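You operate a simulated robot arm through the tools that you are given. There is no shell and no other tool. Be economical: measure what you need, move in short steps, check, and stop when the job is done.

You run a simulated two-armed robot. Do the job below in one go: nothing can be reset, and whatever is moved stays where it is left.

## Task
Grease the rail with the green brush, run the runner forward and back.
Fine: the brush goes back where it stood. Set down upright: round brush. Where these are worked on the way, their far stop is far enough and under half their travel is too little: runner. A coat counts when it lies all over at full strength: go over it till it gets no stronger.

The check looks at the end state, three seconds after you hand in, the way a careful person would. Anything else that was tipped, shoved, dropped, spilled or broken makes it a failure.

## Robot
Two 7-joint arms with fingered hands on one trunk, on a base that drives. Base frame: it is fixed to the floor where the robot stands at the start and does not move with it; the origin is under the middle of the robot, x ahead of it, y to its left, z up; the surface under the hand at the start is at about z = 950. Lengths are in mm, angles in degrees, forces in N, time in s.
The left shoulder is at the start at [200, 132, 955], the right one opposite. Places, roughly: grease tin [600, 200, 1000]; rail top [500, 300, 1000]; runner [700, 300, 1000]. Payload 4 kg a hand.
The TCP of each hand is the grasp point between the finger pads, 25 mm short of the fingertips. In the tool frame z runs along the fingers and y along their closing line. Largest opening 88 mm; the body of the gripper starts 29 mm behind the TCP. The gripper is a hand of 4 fingers: y runs from the thumb to the fingers, the wrist lies at [-13, -106, -174] in the tool frame, and closing takes about 1.5 s.
Orientation is that of the tool frame in the base frame, as a unit quaternion [x, y, z, w]. With the fingers straight down and the wrist toward the robot, the tool's x, y and z point along [0, 1, 0], [1, 0, 0] and [0, 0, -1] of the base frame.

## Interface
- The arms move only by the tool apply_moves. It takes "left_targets", "right_targets" or both (then of equal length, played together; a hand with none holds still); each is one flat list of numbers, 6 for each row, row after row: the shift along the tool's x, y, z in cm, then the turn, a rotation vector about the tool's x, y, z in degrees. In form: [tx, ty, tz, ax, ay, az, tx, ty, tz, ax, ay, az, ...]. A call has 1 to 20 rows; each row is the pose to reach, as a shift and turn from the pose commanded when the call began, along the tool's axes at that moment. "left_grip" and "right_grip" are, for a hand that has rows, the finger opening in cm, from 0 to 8.8, set as the call begins (left out, the last holds). A row lasts 0.2 s, in which the tool goes at most 50 mm and 8.6 degrees; a call with a longer step from one row to the next is refused whole, and so is a gripper value outside its range. A pose out of reach is approached as far as the arm can. The call stops where the force on the tool passes 40 N (or 10 N more than at its start, if that is more) or the arm is blocked; 0.2 s more then pass. The fingers move at their own pace (about 153 mm/s each) and stop on an object; they squeeze with about 29 N. The grip force told is the motor's: it shows also when the fingers shut on nothing. Time passes only in rows, and 0.2 s behind the last, so rows that repeat a pose let the fingers close. The reply holds the time, the measured pose of the TCP, the force on the tool along the base axes, the opening and the grip force, in the units named above and with some noise, with the torque about the TCP (base axes, N m) and any sound that the robot's microphone picked up.
- Cameras (640 x 400 px; columns grow to the right, rows downward): "scene" is now at [137.5, 25.8, 1564.8]; the picture's right is [0.40, -0.92, -0.00], its down [-0.60, -0.26, -0.76] and it looks along [0.69, 0.30, -0.65] (base axes); focal length 256 px, centre (320, 200). "left" rides on the left gripper at [-64, -83, -98] in its tool frame; the picture's right is [-0.62, -0.37, 0.69], its down [0.71, -0.63, 0.30] and it looks along [0.32, 0.68, 0.65] (tool axes); focal length 265 px, centre (320, 200). "right" rides on the right gripper at [64, -83, -98] in its tool frame; the picture's right is [-0.62, 0.37, -0.69], its down [-0.71, -0.63, 0.30] and it looks along [-0.32, 0.68, 0.65] (tool axes); focal length 265 px, centre (320, 200). There is no depth. A picture from a camera that has moved, and an enlarged one, comes with that camera's place and axes in the base frame and with its lens.
- capture(camera): a new picture of that camera. No time passes.
- lift_body(by): slides the trunk up (or, below 0, down) by that many mm; the arms and the scene camera ride with it, the base frame stays. It gives what a move gives, with no picture.
- roll_base(legs): drives the robot by 1 to 6 legs, each [ahead, left, turn to the left] in mm, mm and degrees, along the robot's own axes; the way and the turn of a leg run together, so that a leg with both is an arc; at most 1500 mm and 180 degrees a leg. The arms and the cameras ride along, it lands a little off, and it stops where it bumps. It gives what a move gives.
- grasp_type(shape, hand): the hand has 4 fingers and takes this shape, open, in about a second: jaw (thumb against the fingers, like two jaws); tri (thumb and two fingers); tip (a fingertip pinch); poke (one finger out to press); point (the index stretched); flat (the hand flat); cup (the hand cupped); fist (a fist). The gripper value then closes the fingers along that shape, each until it touches; the sizes above hold for jaw. It gives what a move gives, with no picture.
- turn_head(pan, tilt): turns the head with the scene camera to pan (to the left, within 97 degrees either way) and tilt (down, from -29 to 69), counted from straight ahead of the robot. It gives what a move gives.
- inspect(camera, box): a new picture of the part [left, top, right, bottom] of that camera's present view, enlarged. No time passes.
- job_done(): hands the job in; it is judged then, once.

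Work in short steps. Places have to be worked out from the pictures, the camera data and where the tool is seen: move nearer, look again, correct. Check each grasp and each placing, and mend what went wrong. You have 120 turns and 108 pictures in all, those below and enlarged ones among them. Open the grippers and draw the arms clear of the work before you hand the job in, unless the task says otherwise; then end with one line.

The tools are called after "Emit:" by a JSON object that holds its "fn" and its "kwargs". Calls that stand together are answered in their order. apply_moves: Moves the arms, as the interface text tells. Its arguments: {"type":"object","properties":{"left_targets":{"type":"array","items":{"type":"number"}},"left_grip":{"type":"number"},"right_targets":{"type":"array","items":{"type":"number"}},"right_grip":{"type":"number"}},"required":[]} The other tools are called the same way: lift_body (by) slides the trunk up or down; grasp_type (shape, hand) gives the hand a shape; roll_base (legs) drives the base; turn_head (pan, tilt) turns the head that bears the scene camera; capture (camera) takes a picture; inspect (camera, box) takes an enlarged picture of a part of a camera's view; job_done () hands the job in.

At the start:

```text
clock: 0.0
left_position: [419.5, 408.8, 1312.1]
left_orientation: [0.707, 0.707, 0.002, -0.001]
left_ft_force: [-0.1, 0.1, 0.6]
left_wrist_torque: [-0.01, 0.01, -0.01]
left_finger_gap: 87.6
left_finger_force: 0.0
left_shape: jaw
right_position: [569.3, -49.1, 1354.2]
right_orientation: [0.705, 0.709, -0.023, -0.009]
right_ft_force: [-0.3, -0.6, -0.3]
right_wrist_torque: [0.04, -0.04, 0.0]
right_finger_gap: 87.7
right_finger_force: 0.1
right_shape: jaw
trunk travel left (down, up): [-575.0, 195.0]
robot x, y, heading: [-0.4, 0.8, -0.4]
head pan, tilt: [23.5, 40.8]
```

scene: 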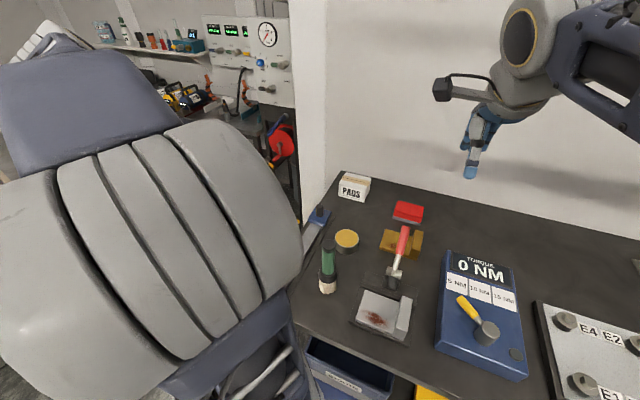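
right: 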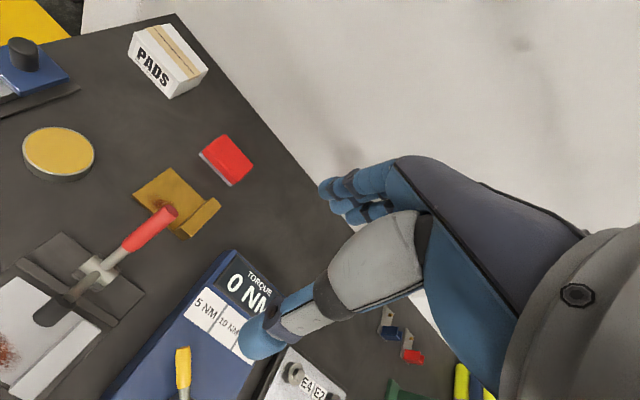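
left: 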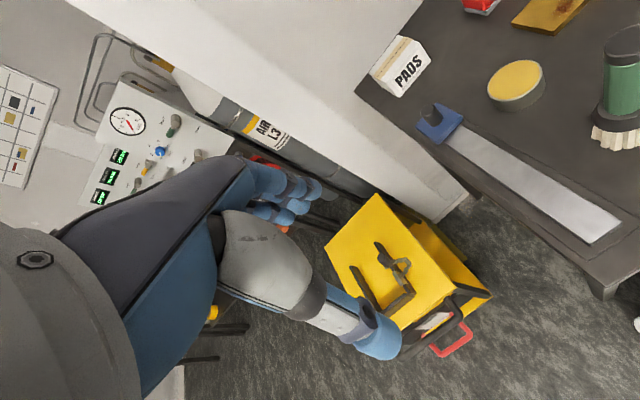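

The brush stands near (478,158), the tin near (631,150), and the rail runs along x at y≈264. The brush is too close to the robot for a downward grasp, so I'll drive back 230 mm and look again.

Emit:
{"fn": "roll_base", "kwargs": {"legs": [[-230, 0, 0]]}}

Emit:
{"fn": "turn_head", "kwargs": {"pan": 12, "tilt": 38}}

Emit:
{"fn": "capture", "kwargs": {"camera": "scene"}}

Emit:
{"fn": "capture", "kwargs": {"camera": "left"}}

```text
clock: 1.4
left_position: [182.7, 332.0, 1335.2]
left_orientation: [0.7, 0.713, 0.029, 0.029]
left_ft_force: [2.7, -2.0, -0.1]
left_wrist_torque: [0.16, 0.14, 0.06]
left_finger_gap: 88.0
left_finger_force: 0.0
left_shape: jaw
right_position: [326.2, -100.5, 1379.6]
right_orientation: [0.671, 0.741, -0.019, 0.03]
right_ft_force: [0.1, 0.4, 0.3]
right_wrist_torque: [0.01, 0.01, 0.01]
right_finger_gap: 88.3
right_finger_force: 0.1
right_shape: jaw
trunk travel left (down, up): [-575.0, 195.0]
robot x, y, heading: [-152.1, -76.4, 0.9]
head pan, tilt: [23.5, 40.8]
stopped in leg 1: the robot was blocked; the commanded pose is now the measured one
```

```text
clock: 2.1
left_position: [178.0, 335.4, 1336.4]
left_orientation: [0.698, 0.715, 0.029, 0.031]
left_ft_force: [0.1, -0.1, -0.5]
left_wrist_torque: [0.03, -0.03, 0.01]
left_finger_gap: 88.2
left_finger_force: 0.0
left_shape: jaw
right_position: [326.3, -103.7, 1379.2]
right_orientation: [0.677, 0.735, -0.024, 0.03]
right_ft_force: [0.0, 0.3, 0.6]
right_wrist_torque: [-0.01, 0.01, -0.02]
right_finger_gap: 88.0
right_finger_force: 0.0
right_shape: jaw
trunk travel left (down, up): [-575.0, 195.0]
robot x, y, heading: [-148.3, -78.5, 1.1]
head pan, tilt: [12.0, 38.0]
```

```text
104 pictures are left
camera scene: at [-20.4, -59.0, 1585.7], right [0.23, -0.97, 0.0], down [-0.59, -0.14, -0.79], along [0.77, 0.18, -0.61], focal length 256 px, centre (320, 200)
```

scene: 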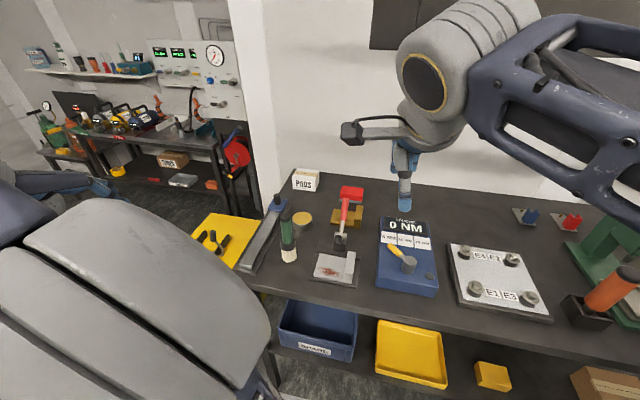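

```text
103 pictures are left
camera left: at [86.6, 268.6, 1428.1], right [-0.29, -0.63, -0.72], down [-0.62, 0.7, -0.36], along [0.73, 0.34, -0.59], focal length 265 px, centre (320, 200)
```

left: 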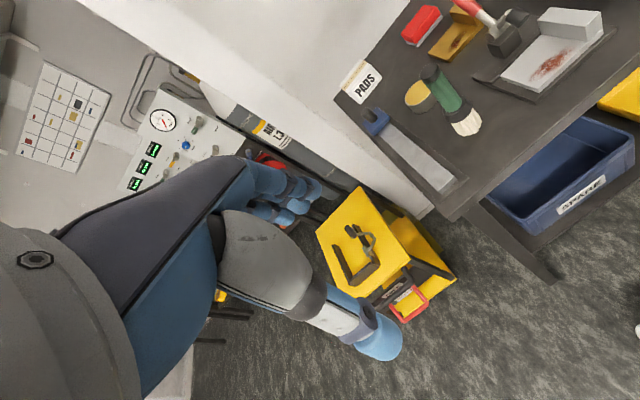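

The base bumped something behind and stopped at (-150,-78). From there the brush, tin and rail are all within left-hand reach, so I'll stay. Next I straighten the left hand and bring it near the brush for a closer look.

Emit:
{"fn": "apply_moves", "kwargs": {"left_targets": [-2.25, 2.62, 1.31, 0.6, 0, 0.17, -4.5, 5.25, 2.62, 1.2, 0, 0.35, -6.75, 7.87, 3.94, 1.8, 0, 0.5, -9, 10.5, 5.25, 2.45, 0, 0.7, -11.25, 13.1, 6.56, 3.05, 0, 0.87, -13.5, 15.75, 7.87, 3.7, 0, 1.05, -15.75, 18.4, 9.2, 4.3, 0, 1.2, -18, 21, 10.5, 4.9, 0, 1.4, -18, 21, 10.5, 4.9, 0, 1.4], "left_grip": 8.8}}

Emit:
{"fn": "turn_head", "kwargs": {"pan": 22, "tilt": 40}}

Emit:
{"fn": "capture", "kwargs": {"camera": "scene"}}

Emit:
{"fn": "capture", "kwargs": {"camera": "left"}}

Emit:
{"fn": "capture", "kwargs": {"camera": "right"}}

```text
clock: 4.1
left_position: [402.3, 159.8, 1251.2]
left_orientation: [0.708, 0.706, -0.002, 0.002]
left_ft_force: [0.1, -1.2, -0.6]
left_wrist_torque: [0.05, 0.06, 0.0]
left_finger_gap: 87.9
left_finger_force: 0.1
left_shape: jaw
right_position: [328.0, -104.7, 1377.9]
right_orientation: [0.677, 0.735, -0.025, 0.031]
right_ft_force: [0.3, 0.8, -0.2]
right_wrist_torque: [0.02, 0.0, 0.01]
right_finger_gap: 88.2
right_finger_force: 0.1
right_shape: jaw
trunk travel left (down, up): [-575.0, 195.0]
robot x, y, heading: [-149.0, -72.7, 1.2]
head pan, tilt: [12.0, 38.0]
```

```text
clock: 4.8
left_position: [401.9, 160.6, 1250.9]
left_orientation: [0.708, 0.706, -0.002, 0.001]
left_ft_force: [0.5, 0.7, -0.3]
left_wrist_torque: [-0.02, 0.01, -0.01]
left_finger_gap: 88.1
left_finger_force: 0.1
left_shape: jaw
right_position: [326.2, -104.4, 1378.3]
right_orientation: [0.677, 0.735, -0.025, 0.031]
right_ft_force: [-0.7, 0.1, 0.4]
right_wrist_torque: [0.04, -0.02, -0.02]
right_finger_gap: 87.9
right_finger_force: 0.2
right_shape: jaw
trunk travel left (down, up): [-575.0, 195.0]
robot x, y, heading: [-151.0, -75.4, 1.0]
head pan, tilt: [22.0, 40.0]
```

```text
102 pictures are left
camera scene: at [-24.2, -45.7, 1582.5], right [0.39, -0.92, 0.0], down [-0.58, -0.25, -0.77], along [0.71, 0.3, -0.64], focal length 256 px, centre (320, 200)
```

scene: 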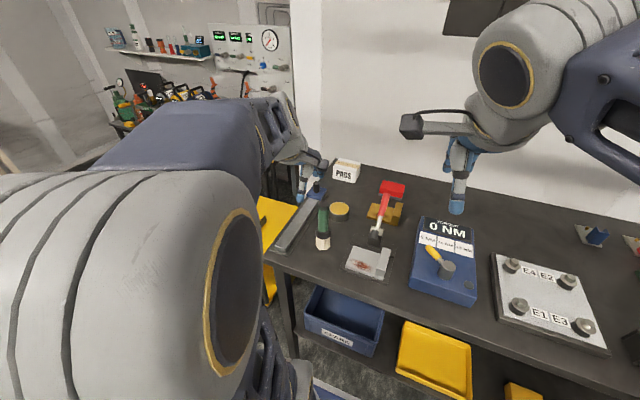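

```text
101 pictures are left
camera left: at [317.5, 96.4, 1350.0], right [-0.37, -0.62, -0.69], down [-0.63, 0.72, -0.31], along [0.68, 0.32, -0.66], focal length 265 px, centre (320, 200)
```

left: 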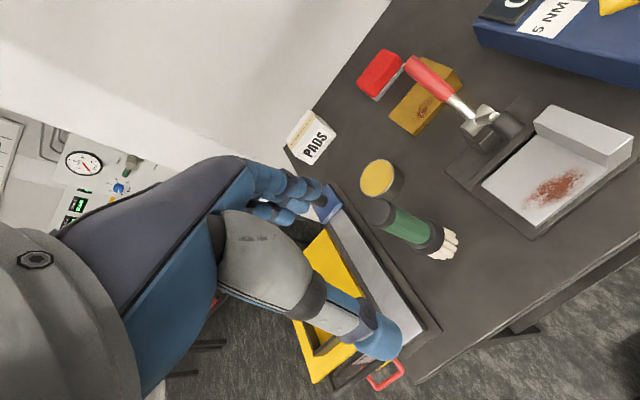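

```text
100 pictures are left
camera right: at [239.0, -38.4, 1472.5], right [0.41, -0.53, 0.74], down [-0.57, -0.79, -0.25], along [0.71, -0.32, -0.62], focal length 265 px, centre (320, 200)
```

right: 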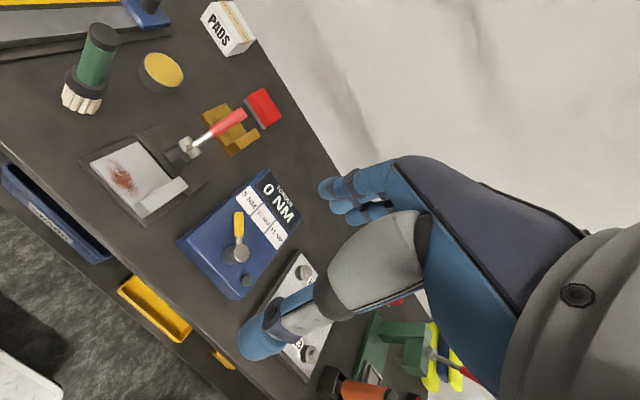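

The brush, tin and rail all show in the left camera. I'll enlarge them to measure.

Emit:
{"fn": "inspect", "kwargs": {"camera": "left", "box": [300, 150, 500, 275]}}

Emit:
{"fn": "inspect", "kwargs": {"camera": "scene", "box": [260, 150, 420, 280]}}

Emit:
{"fn": "inspect", "kwargs": {"camera": "right", "box": [0, 0, 200, 125]}}

```text
3.20 times, centred on (400, 212) of left
camera zoom: at [317.5, 96.4, 1350.0], right [-0.37, -0.62, -0.69], down [-0.63, 0.72, -0.31], along [0.68, 0.32, -0.66], focal length 849 px, centre (64, 160)
```

zoom: 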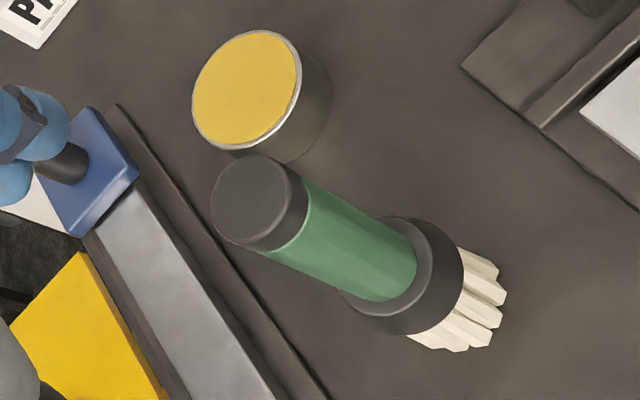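

```text
3.08 times, centred on (340, 215) of scene
camera zoom: at [-24.2, -45.7, 1582.5], right [0.39, -0.92, 0.0], down [-0.58, -0.25, -0.77], along [0.71, 0.3, -0.64], focal length 788 px, centre (258, 154)
```

zoom: 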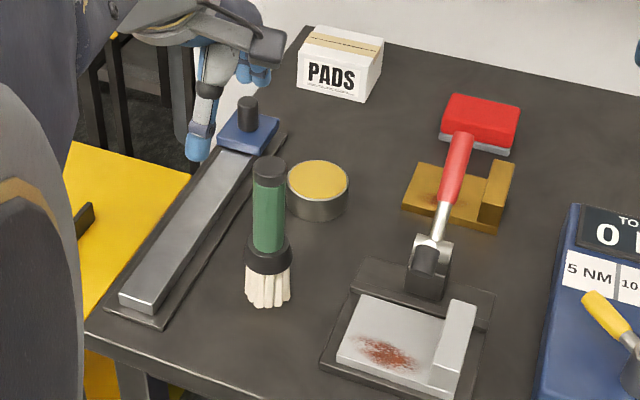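

```text
3.20 times, centred on (100, 62) of right
camera zoom: at [239.0, -38.4, 1472.5], right [0.41, -0.53, 0.74], down [-0.57, -0.79, -0.25], along [0.71, -0.32, -0.62], focal length 849 px, centre (1024, 640)
```

zoom: 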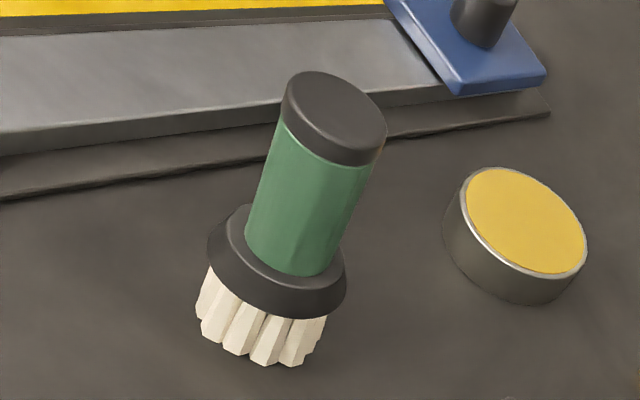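

From triangulation:
- **Brush:** its top is at (479,159,1118) and it is about 168 mm tall.
- **Tin:** its top is at (622,155,~990).
- **Rail:** it spans x 401 to ~705 and y 247 to 285, with the top at z≈970. The runner sits at the far end.

I'll bring the hand above the brush.

Emit:
{"fn": "apply_moves", "kwargs": {"left_targets": [0, 3.9, 3, 0, 0, 0, 0, 7.7, 6, 0, 0, 0, -0.1, 7.7, 9, 0, 0, 0, -0.1, 7.7, 9, 0, 0, 0]}}

Emit:
{"fn": "capture", "kwargs": {"camera": "left"}}

Emit:
{"fn": "capture", "kwargs": {"camera": "scene"}}

Emit:
{"fn": "inspect", "kwargs": {"camera": "right", "box": [0, 0, 200, 125]}}

```text
clock: 5.8
left_position: [479.7, 157.6, 1159.1]
left_orientation: [0.709, 0.706, 0.0, 0.001]
left_ft_force: [0.2, 0.0, 0.2]
left_wrist_torque: [-0.01, 0.02, 0.0]
left_finger_gap: 88.1
left_finger_force: 0.0
left_shape: jaw
right_position: [327.8, -104.1, 1377.1]
right_orientation: [0.678, 0.734, -0.027, 0.03]
right_ft_force: [-0.3, 0.2, 0.8]
right_wrist_torque: [0.01, 0.0, 0.01]
right_finger_gap: 88.4
right_finger_force: 0.1
right_shape: jaw
trunk travel left (down, up): [-575.0, 195.0]
robot x, y, heading: [-149.6, -75.1, 1.0]
head pan, tilt: [22.0, 40.0]
```

```text
96 pictures are left
camera left: at [393.8, 93.4, 1257.3], right [-0.37, -0.62, -0.69], down [-0.63, 0.72, -0.31], along [0.68, 0.32, -0.65], focal length 265 px, centre (320, 200)
```

left: 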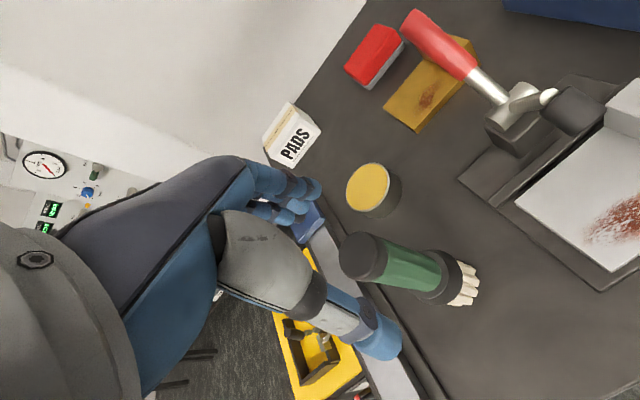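

```text
95 pictures are left
camera scene: at [-24.2, -45.5, 1582.5], right [0.39, -0.92, 0.0], down [-0.58, -0.25, -0.77], along [0.71, 0.3, -0.64], focal length 256 px, centre (320, 200)
```

scene: 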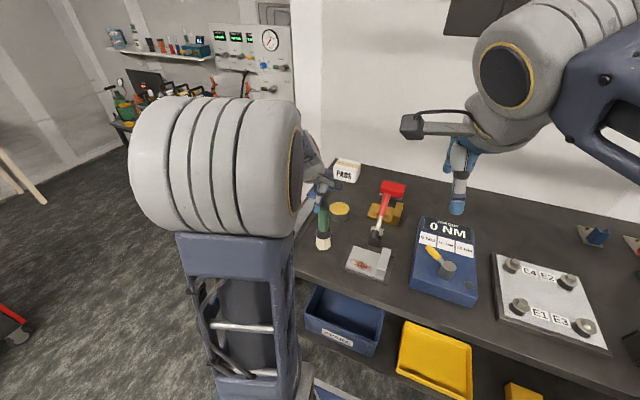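

```text
3.20 times, centred on (100, 62) of right
camera zoom: at [239.3, -38.4, 1472.1], right [0.41, -0.53, 0.74], down [-0.57, -0.79, -0.25], along [0.71, -0.32, -0.62], focal length 849 px, centre (1024, 640)
```

zoom: 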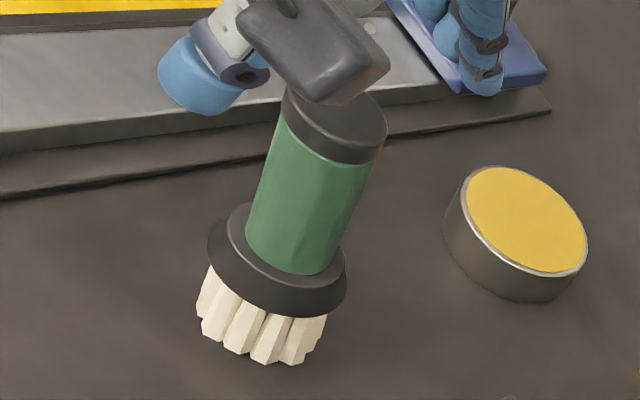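

The brush sits directly under the grasp point, so I'll descend with the fingers either side of the cap, leaving a little room under the palm.

Emit:
{"fn": "apply_moves", "kwargs": {"left_targets": [0, 0, 2.5, 0, 0, 0, 0, 0, 4.5, 0, 0, 0, 0, 0, 5.5, 0, 0, 0, 0, 0, 6.2, 0, 0, 0, 0, 0, 6.2, 0, 0, 0]}}

Emit:
{"fn": "capture", "kwargs": {"camera": "left"}}

Emit:
{"fn": "inspect", "kwargs": {"camera": "right", "box": [0, 0, 200, 125]}}

```text
clock: 7.0
left_position: [479.3, 158.9, 1097.7]
left_orientation: [0.708, 0.706, -0.001, 0.001]
left_ft_force: [-0.3, 0.2, -0.1]
left_wrist_torque: [0.02, -0.01, -0.06]
left_finger_gap: 87.9
left_finger_force: 0.0
left_shape: jaw
right_position: [327.1, -103.9, 1376.6]
right_orientation: [0.678, 0.734, -0.028, 0.03]
right_ft_force: [0.1, 0.7, -0.2]
right_wrist_torque: [0.0, -0.04, -0.01]
right_finger_gap: 88.2
right_finger_force: 0.1
right_shape: jaw
trunk travel left (down, up): [-575.0, 195.0]
robot x, y, heading: [-147.0, -77.3, 0.8]
head pan, tilt: [22.0, 40.0]
```

```text
93 pictures are left
camera left: at [393.8, 92.9, 1197.3], right [-0.37, -0.62, -0.69], down [-0.63, 0.72, -0.31], along [0.68, 0.32, -0.66], focal length 265 px, centre (320, 200)
```

left: 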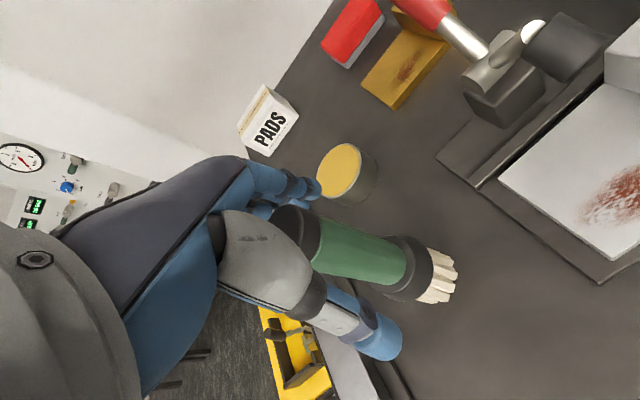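

```text
3.20 times, centred on (100, 62) of right
camera zoom: at [239.6, -38.3, 1471.6], right [0.41, -0.53, 0.74], down [-0.57, -0.78, -0.25], along [0.71, -0.32, -0.63], focal length 849 px, centre (1024, 640)
```

zoom: 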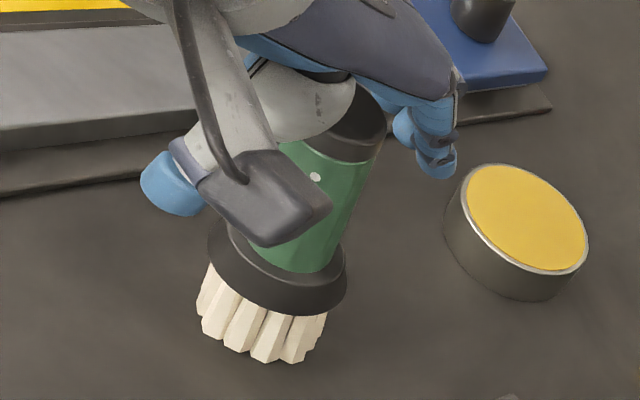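

The brush is between thumb and fingers with no contact force, so I'll close the hand.

Emit:
{"fn": "apply_moves", "kwargs": {"left_targets": [0, 0, 0, 0, 0, 0, 0, 0, 0, 0, 0, 0, 0, 0, 0, 0, 0, 0, 0, 0, 0, 0, 0, 0, 0, 0, 0, 0, 0, 0, 0, 0, 0, 0, 0, 0, 0, 0, 0, 0, 0, 0, 0, 0, 0, 0, 0, 0], "left_grip": 0}}

Emit:
{"fn": "capture", "kwargs": {"camera": "left"}}

Emit:
{"fn": "inspect", "kwargs": {"camera": "right", "box": [0, 0, 200, 125]}}

```text
clock: 8.8
left_position: [477.5, 158.6, 1097.7]
left_orientation: [0.708, 0.706, -0.002, 0.001]
left_ft_force: [-0.6, 0.2, -0.2]
left_wrist_torque: [0.0, -0.02, 0.03]
left_finger_gap: 23.5
left_finger_force: 29.2
left_shape: jaw
right_position: [327.4, -104.0, 1374.8]
right_orientation: [0.679, 0.733, -0.028, 0.03]
right_ft_force: [0.3, -0.2, -0.4]
right_wrist_torque: [-0.02, 0.0, 0.0]
right_finger_gap: 87.8
right_finger_force: 0.1
right_shape: jaw
trunk travel left (down, up): [-575.0, 195.0]
robot x, y, heading: [-149.8, -77.8, 1.1]
head pan, tilt: [22.0, 40.0]
```

```text
91 pictures are left
camera left: at [393.6, 93.5, 1197.5], right [-0.37, -0.62, -0.69], down [-0.63, 0.72, -0.31], along [0.68, 0.32, -0.66], focal length 265 px, centre (320, 200)
```

left: 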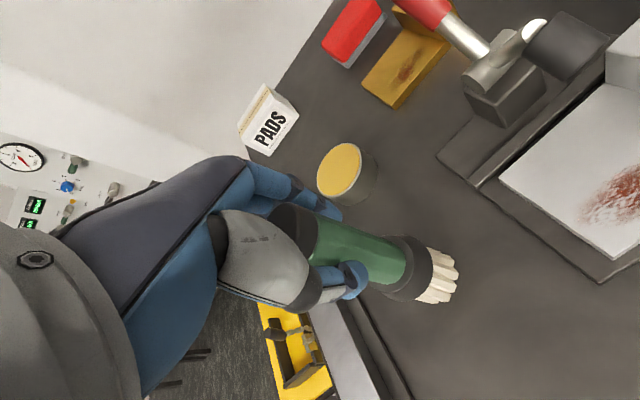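

```text
3.20 times, centred on (100, 62) of right
camera zoom: at [240.1, -38.2, 1470.8], right [0.41, -0.53, 0.74], down [-0.57, -0.78, -0.24], along [0.71, -0.32, -0.63], focal length 849 px, centre (1024, 640)
```

zoom: 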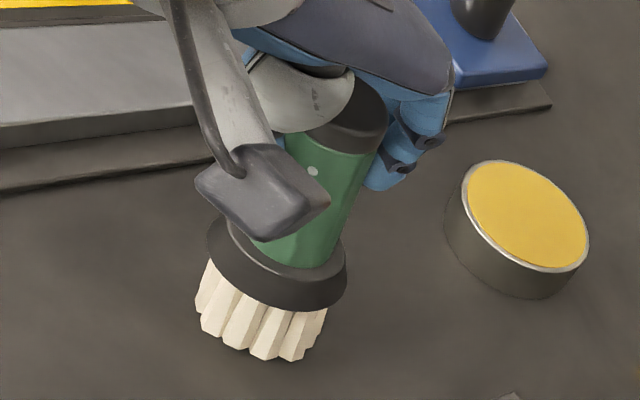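

The grip holds at 23.5 mm with 29 N. I'll lift 8 cm and carry the brush over the tin.

Emit:
{"fn": "apply_moves", "kwargs": {"left_targets": [0, 0, -2, 0, 0, 0, 0, 0, -4, 0, 0, 0, 0, 0, -8, 0, 0, 0, 0, 3.6, -8, 0, 0, 0, 0, 7.2, -8, 0, 0, 0, -0.1, 10.8, -8, 0, 0, 0, -0.3, 14.3, -8, 0, 0, 0, -0.3, 14.3, -8, 0, 0, 0, -0.3, 14.3, -8, 0, 0, 0]}}

Emit:
{"fn": "capture", "kwargs": {"camera": "left"}}

Emit:
{"fn": "capture", "kwargs": {"camera": "scene"}}

Emit:
{"fn": "inspect", "kwargs": {"camera": "right", "box": [60, 0, 260, 125]}}

```text
clock: 10.8
left_position: [622.6, 157.2, 1175.2]
left_orientation: [0.708, 0.707, 0.0, 0.001]
left_ft_force: [0.7, -1.3, -0.9]
left_wrist_torque: [0.0, 0.03, 0.0]
left_finger_gap: 23.7
left_finger_force: 28.7
left_shape: jaw
right_position: [327.6, -103.1, 1374.4]
right_orientation: [0.679, 0.733, -0.029, 0.029]
right_ft_force: [-0.3, -0.3, -0.5]
right_wrist_torque: [0.01, -0.03, -0.04]
right_finger_gap: 87.8
right_finger_force: 0.1
right_shape: jaw
trunk travel left (down, up): [-575.0, 195.0]
robot x, y, heading: [-150.2, -74.5, 0.9]
head pan, tilt: [22.0, 40.0]
```

```text
89 pictures are left
camera left: at [538.3, 92.0, 1274.1], right [-0.37, -0.62, -0.69], down [-0.63, 0.71, -0.31], along [0.68, 0.32, -0.65], focal length 265 px, centre (320, 200)
```

left: 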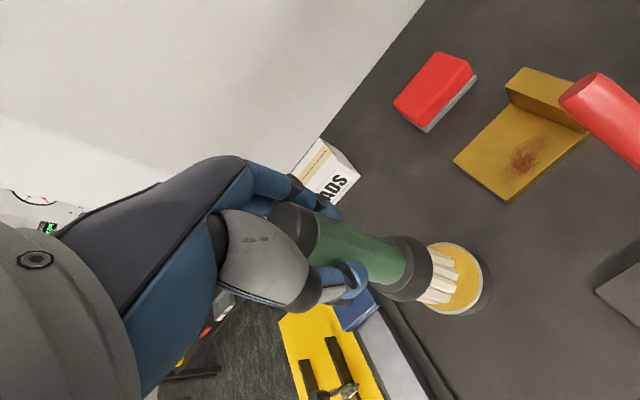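

```text
88 pictures are left
camera scene: at [-24.5, -43.9, 1582.5], right [0.39, -0.92, 0.0], down [-0.58, -0.25, -0.77], along [0.71, 0.3, -0.64], focal length 256 px, centre (320, 200)
```

scene: 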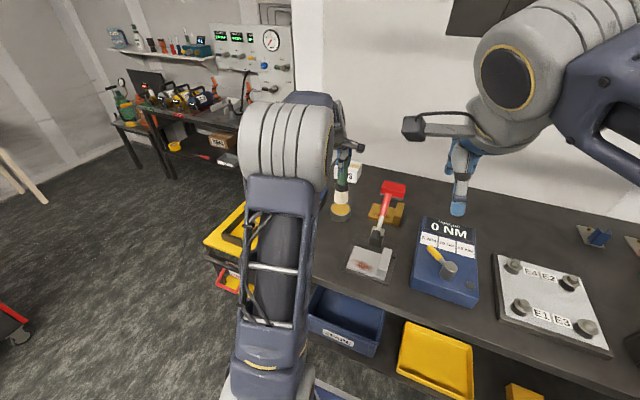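

```text
3.20 times, centred on (160, 62) of right
camera zoom: at [240.6, -37.9, 1470.1], right [0.41, -0.53, 0.74], down [-0.57, -0.78, -0.24], along [0.71, -0.32, -0.63], focal length 849 px, centre (832, 640)
```

zoom: 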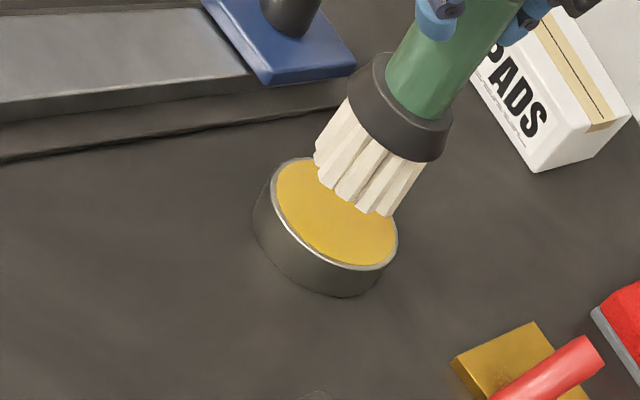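

The bristles are centred over the tin to within a few mm. I'll lower gently into the grease and watch the force.

Emit:
{"fn": "apply_moves", "kwargs": {"left_targets": [0, 0, 1.5, 0, 0, 0, 0, 0, 2.8, 0, 0, 0, 0, 0, 3.4, 0, 0, 0, 0, 0, 3.8, 0, 0, 0, 0, 0, 4.1, 0, 0, 0, 0, 0, 4.3, 0, 0, 0, 0, 0, 4.3, 0, 0, 0]}}

Emit:
{"fn": "inspect", "kwargs": {"camera": "right", "box": [60, 0, 260, 125]}}

```text
clock: 12.4
left_position: [621.5, 156.9, 1134.6]
left_orientation: [0.706, 0.708, 0.0, 0.001]
left_ft_force: [0.2, 0.6, -1.4]
left_wrist_torque: [-0.05, -0.01, -0.01]
left_finger_gap: 23.6
left_finger_force: 28.7
left_shape: jaw
right_position: [327.2, -103.1, 1374.2]
right_orientation: [0.679, 0.733, -0.03, 0.028]
right_ft_force: [-0.2, 0.1, 0.1]
right_wrist_torque: [0.0, 0.03, -0.01]
right_finger_gap: 88.0
right_finger_force: 0.1
right_shape: jaw
trunk travel left (down, up): [-575.0, 195.0]
robot x, y, heading: [-152.4, -75.0, 1.3]
head pan, tilt: [22.0, 40.0]
```

```text
3.20 times, centred on (160, 62) of right
camera zoom: at [240.9, -37.8, 1469.6], right [0.41, -0.53, 0.74], down [-0.57, -0.78, -0.24], along [0.71, -0.32, -0.63], focal length 849 px, centre (832, 640)
```

zoom: 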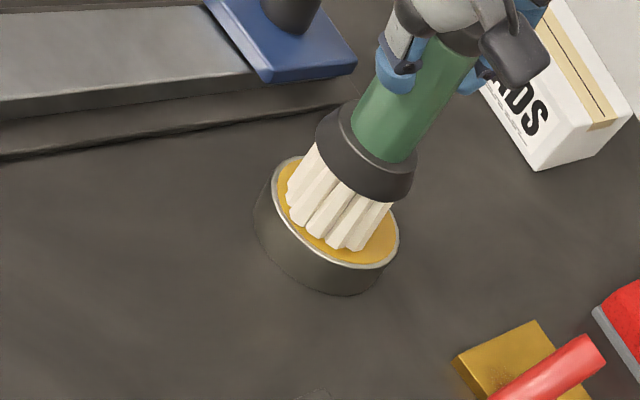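

Nearly at the grease surface, and still centred. I'll lower in small steps for another ~12 mm.

Emit:
{"fn": "apply_moves", "kwargs": {"left_targets": [0, 0, 0.3, 0, 0, 0, 0, 0, 0.6, 0, 0, 0, 0, 0, 0.9, 0, 0, 0, 0, 0, 1.2, 0, 0, 0, 0, 0, 1.2, 0, 0, 0]}}

Emit:
{"fn": "inspect", "kwargs": {"camera": "right", "box": [60, 0, 260, 125]}}

```text
clock: 13.5
left_position: [627.7, 156.2, 1130.7]
left_orientation: [0.708, 0.706, 0.006, 0.004]
left_ft_force: [-5.0, -0.3, 23.6]
left_wrist_torque: [0.02, 0.09, -0.04]
left_finger_gap: 27.0
left_finger_force: 29.2
left_shape: jaw
right_position: [327.8, -102.5, 1373.3]
right_orientation: [0.674, 0.737, -0.032, 0.028]
right_ft_force: [0.3, -0.8, -0.6]
right_wrist_torque: [0.03, -0.03, -0.02]
right_finger_gap: 88.0
right_finger_force: 0.1
right_shape: jaw
trunk travel left (down, up): [-575.0, 195.0]
robot x, y, heading: [-152.5, -75.6, 1.1]
head pan, tilt: [22.0, 40.0]
stopped in row 5 (left hand): the force on the tool passed its limit at 42 N (the readings are from after the stop); the commanded pose is now the measured one
```

```text
3.20 times, centred on (160, 62) of right
camera zoom: at [239.8, -38.2, 1469.0], right [0.42, -0.52, 0.74], down [-0.57, -0.79, -0.24], along [0.71, -0.32, -0.63], focal length 849 px, centre (832, 640)
```

zoom: 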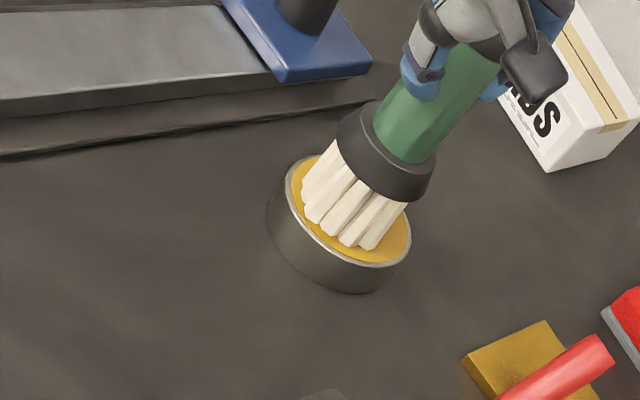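

The bristles pressed on the firm grease surface at about 24 N. I'll back off and check how the brush sits in the hand and whether it picked up grease.

Emit:
{"fn": "apply_moves", "kwargs": {"left_targets": [0, 0, -1, 0, 0, 0, 0, 0, -3, 0, 0, 0, 0, 0, -5, 0, 0, 0, 0, 0, -5, 0, 0, 0]}}

Emit:
{"fn": "inspect", "kwargs": {"camera": "right", "box": [60, 0, 260, 125]}}

Emit:
{"fn": "capture", "kwargs": {"camera": "left"}}

Emit:
{"fn": "inspect", "kwargs": {"camera": "scene", "box": [290, 110, 410, 230]}}

```text
clock: 14.5
left_position: [628.3, 154.5, 1174.2]
left_orientation: [0.708, 0.707, 0.003, 0.002]
left_ft_force: [0.1, 0.3, -0.8]
left_wrist_torque: [-0.03, -0.02, 0.01]
left_finger_gap: 25.1
left_finger_force: 29.3
left_shape: jaw
right_position: [328.2, -102.9, 1373.9]
right_orientation: [0.673, 0.738, -0.029, 0.029]
right_ft_force: [0.6, 0.2, -0.4]
right_wrist_torque: [0.0, -0.01, 0.05]
right_finger_gap: 88.2
right_finger_force: 0.1
right_shape: jaw
trunk travel left (down, up): [-575.0, 195.0]
robot x, y, heading: [-146.8, -74.7, 0.7]
head pan, tilt: [22.0, 40.0]
```

```text
3.20 times, centred on (160, 62) of right
camera zoom: at [240.5, -37.9, 1468.7], right [0.42, -0.52, 0.74], down [-0.56, -0.79, -0.24], along [0.71, -0.31, -0.63], focal length 849 px, centre (832, 640)
```

zoom: 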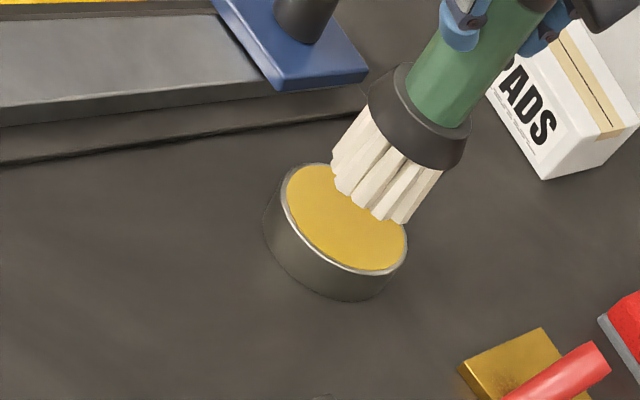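

```text
83 pictures are left
camera left: at [543.1, 90.2, 1272.4], right [-0.36, -0.62, -0.7], down [-0.63, 0.72, -0.31], along [0.69, 0.32, -0.65], focal length 265 px, centre (320, 200)
```

left: 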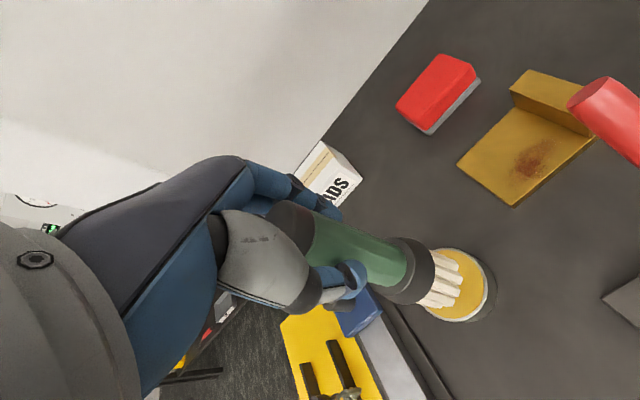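

```text
3.33 times, centred on (350, 170) of scene
camera zoom: at [-18.8, -46.1, 1582.0], right [0.39, -0.92, 0.0], down [-0.59, -0.25, -0.77], along [0.71, 0.3, -0.64], focal length 854 px, centre (220, 300)
```

zoom: 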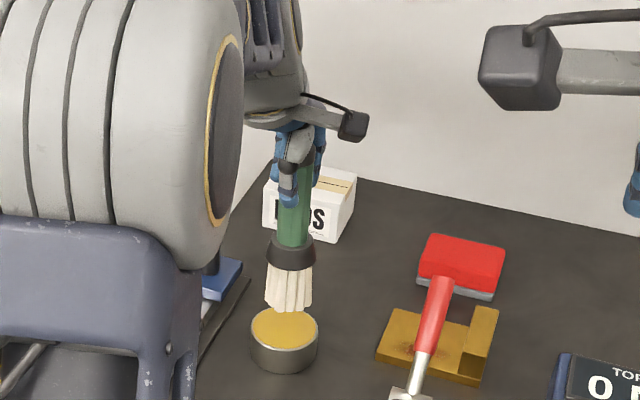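

The bristles look unchanged, so only the rail will show whether the grease took. I'll carry the brush to the near part of the rail, about 20 mm above it.

Emit:
{"fn": "apply_moves", "kwargs": {"left_targets": [1.9, -3.5, 0, 0, 0, 0, 3.8, -7, 0, 0, 0, 0, 5.7, -10.5, 0, 0, 0, 0, 7.6, -14, 0, 0, 0, 0, 9.5, -17.2, 0, 0, 0, 0, 11.1, -20, 1, 0, 0, 0, 11.1, -20, 2.6, 0, 0, 0, 11.1, -20, 3.6, 0, 0, 0, 11.1, -20, 3.6, 0, 0, 0]}}

Emit:
{"fn": "capture", "kwargs": {"camera": "left"}}

Emit:
{"fn": "capture", "kwargs": {"camera": "right"}}

Emit:
{"fn": "inspect", "kwargs": {"camera": "scene", "box": [230, 110, 390, 270]}}

```text
clock: 16.5
left_position: [428.3, 265.9, 1137.4]
left_orientation: [0.708, 0.706, 0.003, 0.002]
left_ft_force: [0.8, -0.5, -1.9]
left_wrist_torque: [0.01, -0.01, -0.02]
left_finger_gap: 25.0
left_finger_force: 29.0
left_shape: jaw
right_position: [330.1, -101.1, 1373.3]
right_orientation: [0.673, 0.738, -0.03, 0.029]
right_ft_force: [0.3, 0.3, -0.6]
right_wrist_torque: [-0.02, -0.02, -0.01]
right_finger_gap: 88.3
right_finger_force: 0.1
right_shape: jaw
trunk travel left (down, up): [-575.0, 195.0]
robot x, y, heading: [-149.4, -72.4, 1.0]
head pan, tilt: [22.0, 40.0]
```

```text
81 pictures are left
camera left: at [343.0, 201.2, 1236.3], right [-0.36, -0.62, -0.7], down [-0.63, 0.72, -0.31], along [0.69, 0.32, -0.65], focal length 265 px, centre (320, 200)
```

left: 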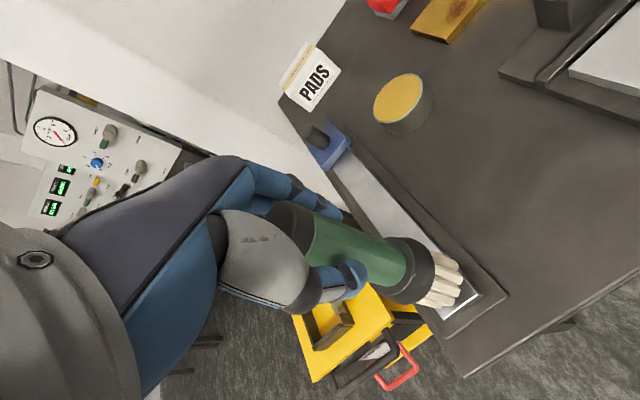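

```text
80 pictures are left
camera right: at [240.8, -37.6, 1468.0], right [0.42, -0.52, 0.74], down [-0.56, -0.79, -0.24], along [0.71, -0.32, -0.63], focal length 265 px, centre (320, 200)
```

right: 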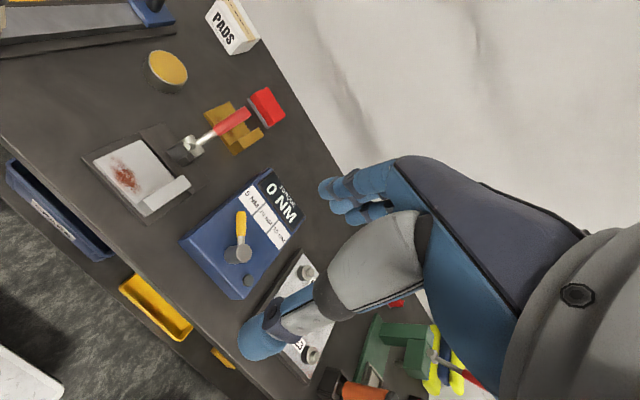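

```text
2.50 times, centred on (310, 190) of scene
camera zoom: at [-18.7, -46.0, 1582.1], right [0.39, -0.92, 0.0], down [-0.59, -0.25, -0.77], along [0.71, 0.3, -0.64], focal length 640 px, centre (345, 225)
```

zoom: 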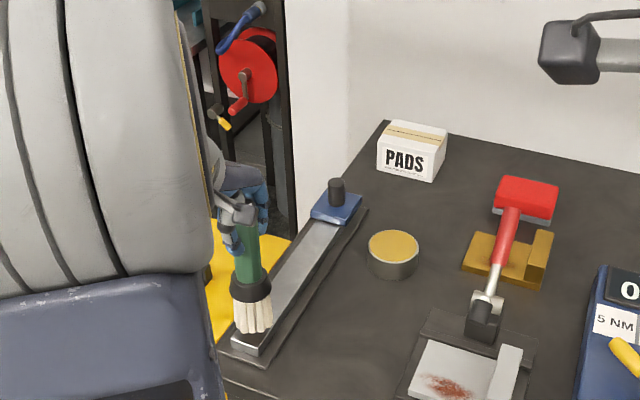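

The brush is over the near end of the rail. I'll lower it to light contact.

Emit:
{"fn": "apply_moves", "kwargs": {"left_targets": [0, 0, 1.0, 0, 0, 0, 0, 0, 1.6, 0, 0, 0, 0, 0, 1.9, 0, 0, 0, 0, 0, 2.1, 0, 0, 0, 0, 0, 2.1, 0, 0, 0]}}

Emit:
{"fn": "inspect", "kwargs": {"camera": "scene", "box": [260, 180, 340, 260]}}

```text
clock: 17.7
left_position: [429.3, 266.7, 1119.9]
left_orientation: [0.708, 0.707, 0.006, 0.003]
left_ft_force: [-6.1, -1.3, 32.0]
left_wrist_torque: [-0.01, 0.12, -0.01]
left_finger_gap: 26.4
left_finger_force: 29.0
left_shape: jaw
right_position: [329.6, -101.9, 1371.6]
right_orientation: [0.674, 0.738, -0.031, 0.029]
right_ft_force: [0.4, -0.4, -0.3]
right_wrist_torque: [0.03, -0.01, -0.01]
right_finger_gap: 88.0
right_finger_force: 0.1
right_shape: jaw
trunk travel left (down, up): [-575.0, 195.0]
robot x, y, heading: [-148.4, -75.6, 0.9]
head pan, tilt: [22.0, 40.0]
```

```text
5.00 times, centred on (300, 220) of scene
camera zoom: at [-19.0, -46.3, 1582.5], right [0.39, -0.92, 0.0], down [-0.59, -0.25, -0.77], along [0.71, 0.3, -0.64], focal length 1280 px, centre (420, 100)
```

zoom: 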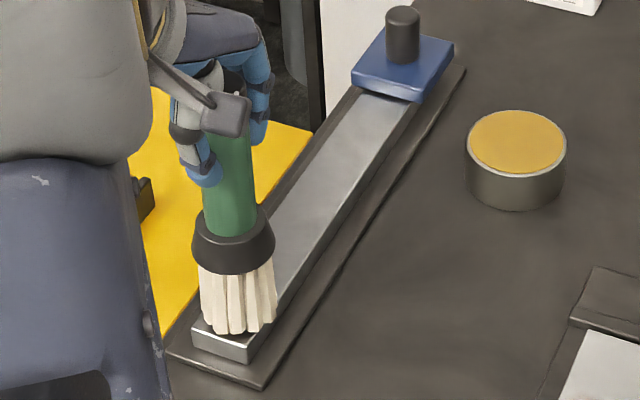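

The bristles touch at about 32 N, so I'll ease off 2 mm and make one stroke along the rail: back to the near end, then forward to just short of the runner.

Emit:
{"fn": "apply_moves", "kwargs": {"left_targets": [0, 0, -0.2, 0, 0, 0, 0, -2.2, -0.2, 0, 0, 0, 0, 1, -0.2, 0, 0, 0, 0, 4, -0.2, 0, 0, 0, 0, 7, -0.2, 0, 0, 0, 0, 10, -0.2, 0, 0, 0, 0, 13, -0.2, 0, 0, 0, 0, 16, -0.2, 0, 0, 0, 0, 18.5, -0.2, 0, 0, 0, 0, 19.8, -0.2, 0, 0, 0, 0, 19.8, -0.2, 0, 0, 0]}}

Emit:
{"fn": "capture", "kwargs": {"camera": "left"}}

Emit:
{"fn": "inspect", "kwargs": {"camera": "scene", "box": [260, 160, 360, 260]}}

Emit:
{"fn": "inspect", "kwargs": {"camera": "right", "box": [0, 0, 200, 125]}}

```text
clock: 20.1
left_position: [628.2, 265.6, 1121.8]
left_orientation: [0.708, 0.707, 0.002, 0.003]
left_ft_force: [-1.3, -0.5, 4.8]
left_wrist_torque: [0.06, 0.24, 0.02]
left_finger_gap: 24.1
left_finger_force: 28.5
left_shape: jaw
right_position: [328.2, -102.9, 1371.4]
right_orientation: [0.674, 0.738, -0.033, 0.03]
right_ft_force: [0.2, 1.6, -0.4]
right_wrist_torque: [-0.02, 0.0, -0.01]
right_finger_gap: 88.1
right_finger_force: 0.2
right_shape: jaw
trunk travel left (down, up): [-575.0, 195.0]
robot x, y, heading: [-151.7, -76.0, 1.2]
head pan, tilt: [22.0, 40.0]
```

```text
77 pictures are left
camera left: at [541.9, 201.5, 1220.2], right [-0.36, -0.62, -0.7], down [-0.63, 0.72, -0.31], along [0.69, 0.32, -0.65], focal length 265 px, centre (320, 200)
```

left: 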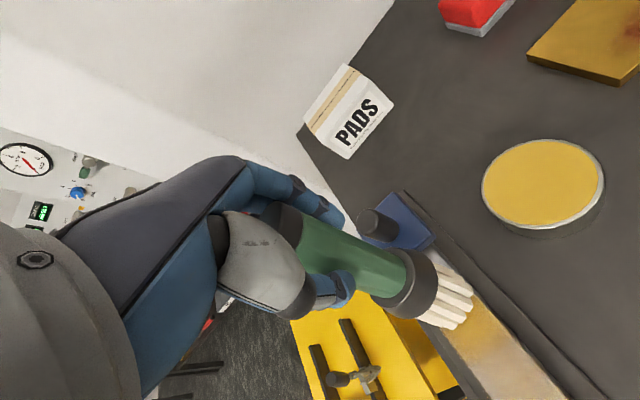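

```text
4.00 times, centred on (310, 210) of scene
camera zoom: at [-18.4, -45.9, 1582.0], right [0.39, -0.92, 0.0], down [-0.59, -0.25, -0.77], along [0.71, 0.3, -0.64], focal length 1024 px, centre (360, 160)
```

zoom: 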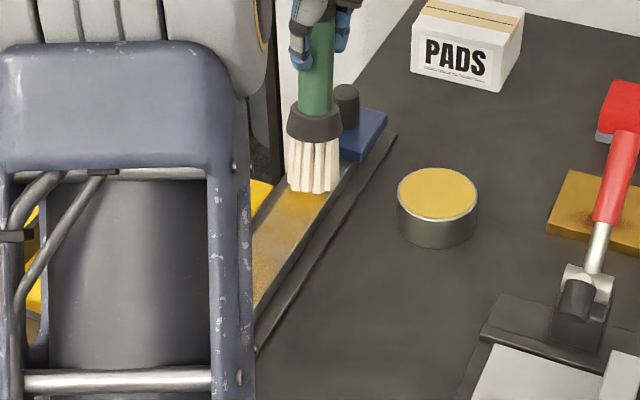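

```text
3.20 times, centred on (100, 62) of right
camera zoom: at [241.4, -37.1, 1466.9], right [0.42, -0.52, 0.74], down [-0.56, -0.79, -0.24], along [0.71, -0.32, -0.63], focal length 849 px, centre (1024, 640)
```

zoom: 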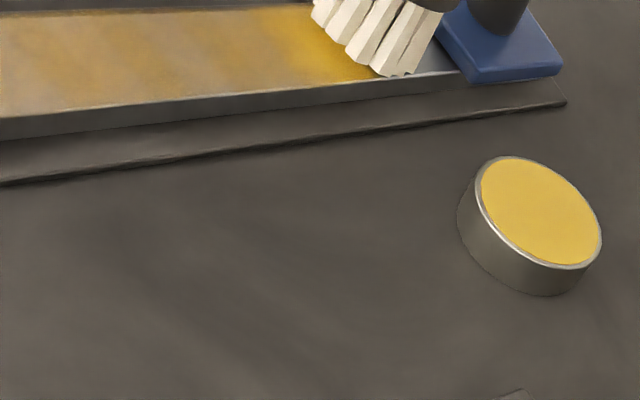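

The stroke left a visible but uneven coat across the width. I'll go over it several times in two lanes, with slightly more press at the far end.

Emit:
{"fn": "apply_moves", "kwargs": {"left_targets": [0.6, 0.5, 0.1, 0, 0, 0, 0.6, -3.5, 0.1, 0, 0, 0, 0.6, -7.5, 0.1, 0, 0, 0, 0.6, -11.5, 0.05, 0, 0, 0, 0.6, -15.5, 0, 0, 0, 0, 0.6, -19.5, 0, 0, 0, 0, 0.6, -22.6, 0, 0, 0, 0, -0.6, -22.6, 0, 0, 0, 0, -0.6, -19.5, 0, 0, 0, 0, -0.6, -15.5, 0, 0, 0, 0, -0.6, -11.5, 0.05, 0, 0, 0, -0.6, -7.5, 0.1, 0, 0, 0, -0.6, -3.5, 0.1, 0, 0, 0, -0.6, 0.5, 0.1, 0, 0, 0, 0, 0.5, 0.1, 0, 0, 0, 0, 0.5, 0.1, 0, 0, 0]}}

Emit:
{"fn": "inspect", "kwargs": {"camera": "right", "box": [0, 0, 200, 125]}}

```text
clock: 23.5
left_position: [631.3, 267.4, 1119.0]
left_orientation: [0.708, 0.706, 0.002, 0.002]
left_ft_force: [-1.5, -1.3, 6.7]
left_wrist_torque: [-0.06, 0.33, 0.01]
left_finger_gap: 24.4
left_finger_force: 29.0
left_shape: jaw
right_position: [330.1, -102.0, 1370.5]
right_orientation: [0.674, 0.738, -0.033, 0.029]
right_ft_force: [-0.6, -0.1, 0.5]
right_wrist_torque: [0.01, -0.01, 0.0]
right_finger_gap: 88.0
right_finger_force: 0.1
right_shape: jaw
trunk travel left (down, up): [-575.0, 195.0]
robot x, y, heading: [-145.1, -77.1, 1.2]
head pan, tilt: [22.0, 40.0]
```

```text
3.20 times, centred on (100, 62) of right
camera zoom: at [241.8, -36.6, 1466.0], right [0.42, -0.52, 0.74], down [-0.56, -0.79, -0.23], along [0.71, -0.32, -0.63], focal length 849 px, centre (1024, 640)
```

zoom: 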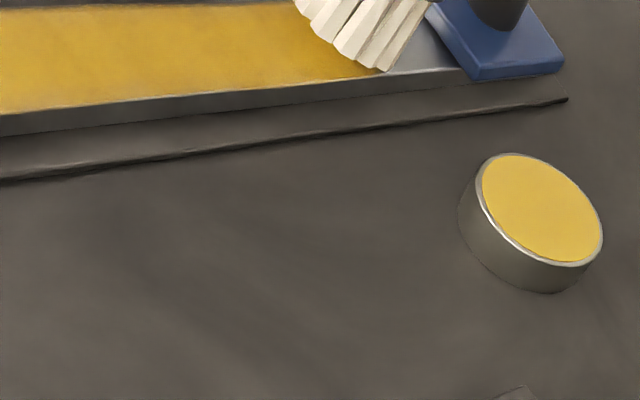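

The coat is getting stronger but is not complete. I'll do another lap, going a few mm closer to the runner.

Emit:
{"fn": "apply_moves", "kwargs": {"left_targets": [0.5, 0.6, 0, 0, 0, 0, -0.5, 0.6, 0, 0, 0, 0, 0.7, -3.5, 0, 0, 0, 0, 0.7, -7.5, 0, 0, 0, 0, 0.7, -11.5, -0.05, 0, 0, 0, 0.7, -15.5, -0.1, 0, 0, 0, 0.7, -19.5, -0.1, 0, 0, 0, 0.7, -23.3, -0.1, 0, 0, 0, -0.7, -23.3, -0.1, 0, 0, 0, -0.7, -19.5, -0.1, 0, 0, 0, -0.7, -15.5, -0.1, 0, 0, 0, -0.7, -11.5, -0.05, 0, 0, 0, -0.7, -7.5, 0, 0, 0, 0, -0.7, -3.5, 0, 0, 0, 0, -0.7, 0.6, 0, 0, 0, 0, 0.7, 0.6, 0, 0, 0, 0, 0, 0.6, 0, 0, 0, 0]}}

Emit:
{"fn": "inspect", "kwargs": {"camera": "right", "box": [0, 0, 200, 125]}}

```text
clock: 27.1
left_position: [638.5, 265.4, 1119.5]
left_orientation: [0.708, 0.707, 0.002, 0.002]
left_ft_force: [-2.6, 0.2, 11.4]
left_wrist_torque: [0.1, 0.44, -0.03]
left_finger_gap: 26.3
left_finger_force: 29.0
left_shape: jaw
right_position: [329.1, -100.9, 1370.3]
right_orientation: [0.674, 0.738, -0.035, 0.029]
right_ft_force: [0.3, -0.7, 0.0]
right_wrist_torque: [0.03, 0.0, 0.0]
right_finger_gap: 88.1
right_finger_force: 0.1
right_shape: jaw
trunk travel left (down, up): [-575.0, 195.0]
robot x, y, heading: [-148.5, -74.7, 0.9]
head pan, tilt: [22.0, 40.0]
```

```text
3.20 times, centred on (100, 62) of right
camera zoom: at [242.2, -36.2, 1465.2], right [0.43, -0.52, 0.74], down [-0.56, -0.79, -0.23], along [0.71, -0.32, -0.63], focal length 849 px, centre (1024, 640)
```

zoom: 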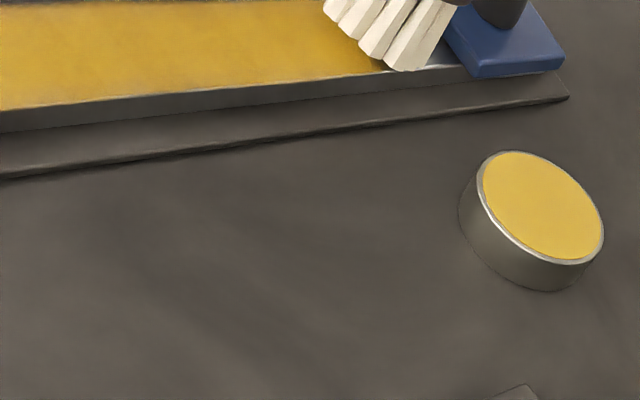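

The coat looks close to full. I'll lift off and move over toward the tin so the whole rail is visible.

Emit:
{"fn": "apply_moves", "kwargs": {"left_targets": [0, 0, -2, 0, 0, 0, 0, 0, -6, 0, 0, 0, -3, -1, -6, 0, 0, 0, -7, -1.5, -6, 0, 0, 0, -11, -1.5, -6, 0, 0, 0, -11, -1.5, -6, 0, 0, 0]}}

Emit:
{"fn": "capture", "kwargs": {"camera": "right"}}

Emit:
{"fn": "capture", "kwargs": {"camera": "left"}}

Emit:
{"fn": "capture", "kwargs": {"camera": "scene"}}

```text
clock: 28.5
left_position: [625.0, 158.4, 1180.5]
left_orientation: [0.708, 0.706, 0.002, 0.003]
left_ft_force: [0.0, -0.8, -1.4]
left_wrist_torque: [-0.02, 0.0, -0.02]
left_finger_gap: 24.2
left_finger_force: 29.1
left_shape: jaw
right_position: [330.4, -101.6, 1369.6]
right_orientation: [0.673, 0.738, -0.035, 0.03]
right_ft_force: [0.4, 0.5, 0.3]
right_wrist_torque: [-0.02, 0.03, -0.01]
right_finger_gap: 88.2
right_finger_force: 0.1
right_shape: jaw
trunk travel left (down, up): [-575.0, 195.0]
robot x, y, heading: [-150.0, -76.5, 0.9]
head pan, tilt: [22.0, 40.0]
```

```text
72 pictures are left
camera right: at [242.3, -36.1, 1464.9], right [0.43, -0.52, 0.74], down [-0.56, -0.79, -0.23], along [0.71, -0.32, -0.63], focal length 265 px, centre (320, 200)
```

right: 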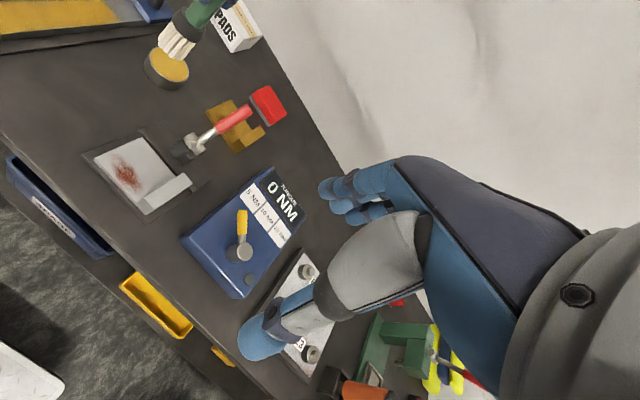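

```text
71 pictures are left
camera left: at [539.2, 93.3, 1278.5], right [-0.36, -0.62, -0.7], down [-0.63, 0.72, -0.31], along [0.69, 0.32, -0.65], focal length 265 px, centre (320, 200)
```

left: 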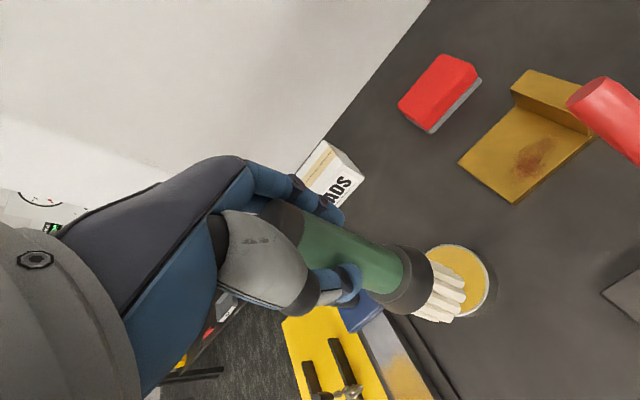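

```text
70 pictures are left
camera scene: at [-17.7, -45.5, 1581.9], right [0.39, -0.92, 0.0], down [-0.59, -0.25, -0.77], along [0.71, 0.3, -0.64], focal length 256 px, centre (320, 200)
```

scene: 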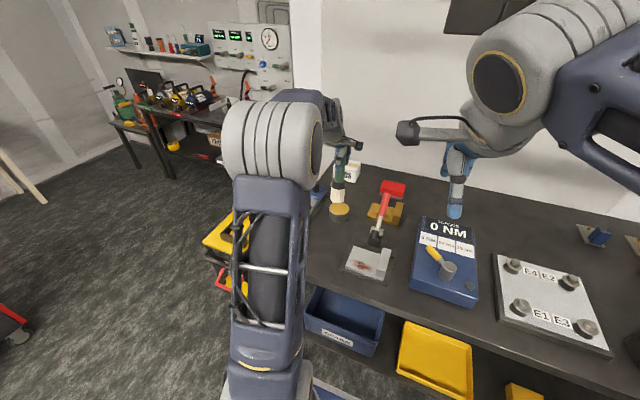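

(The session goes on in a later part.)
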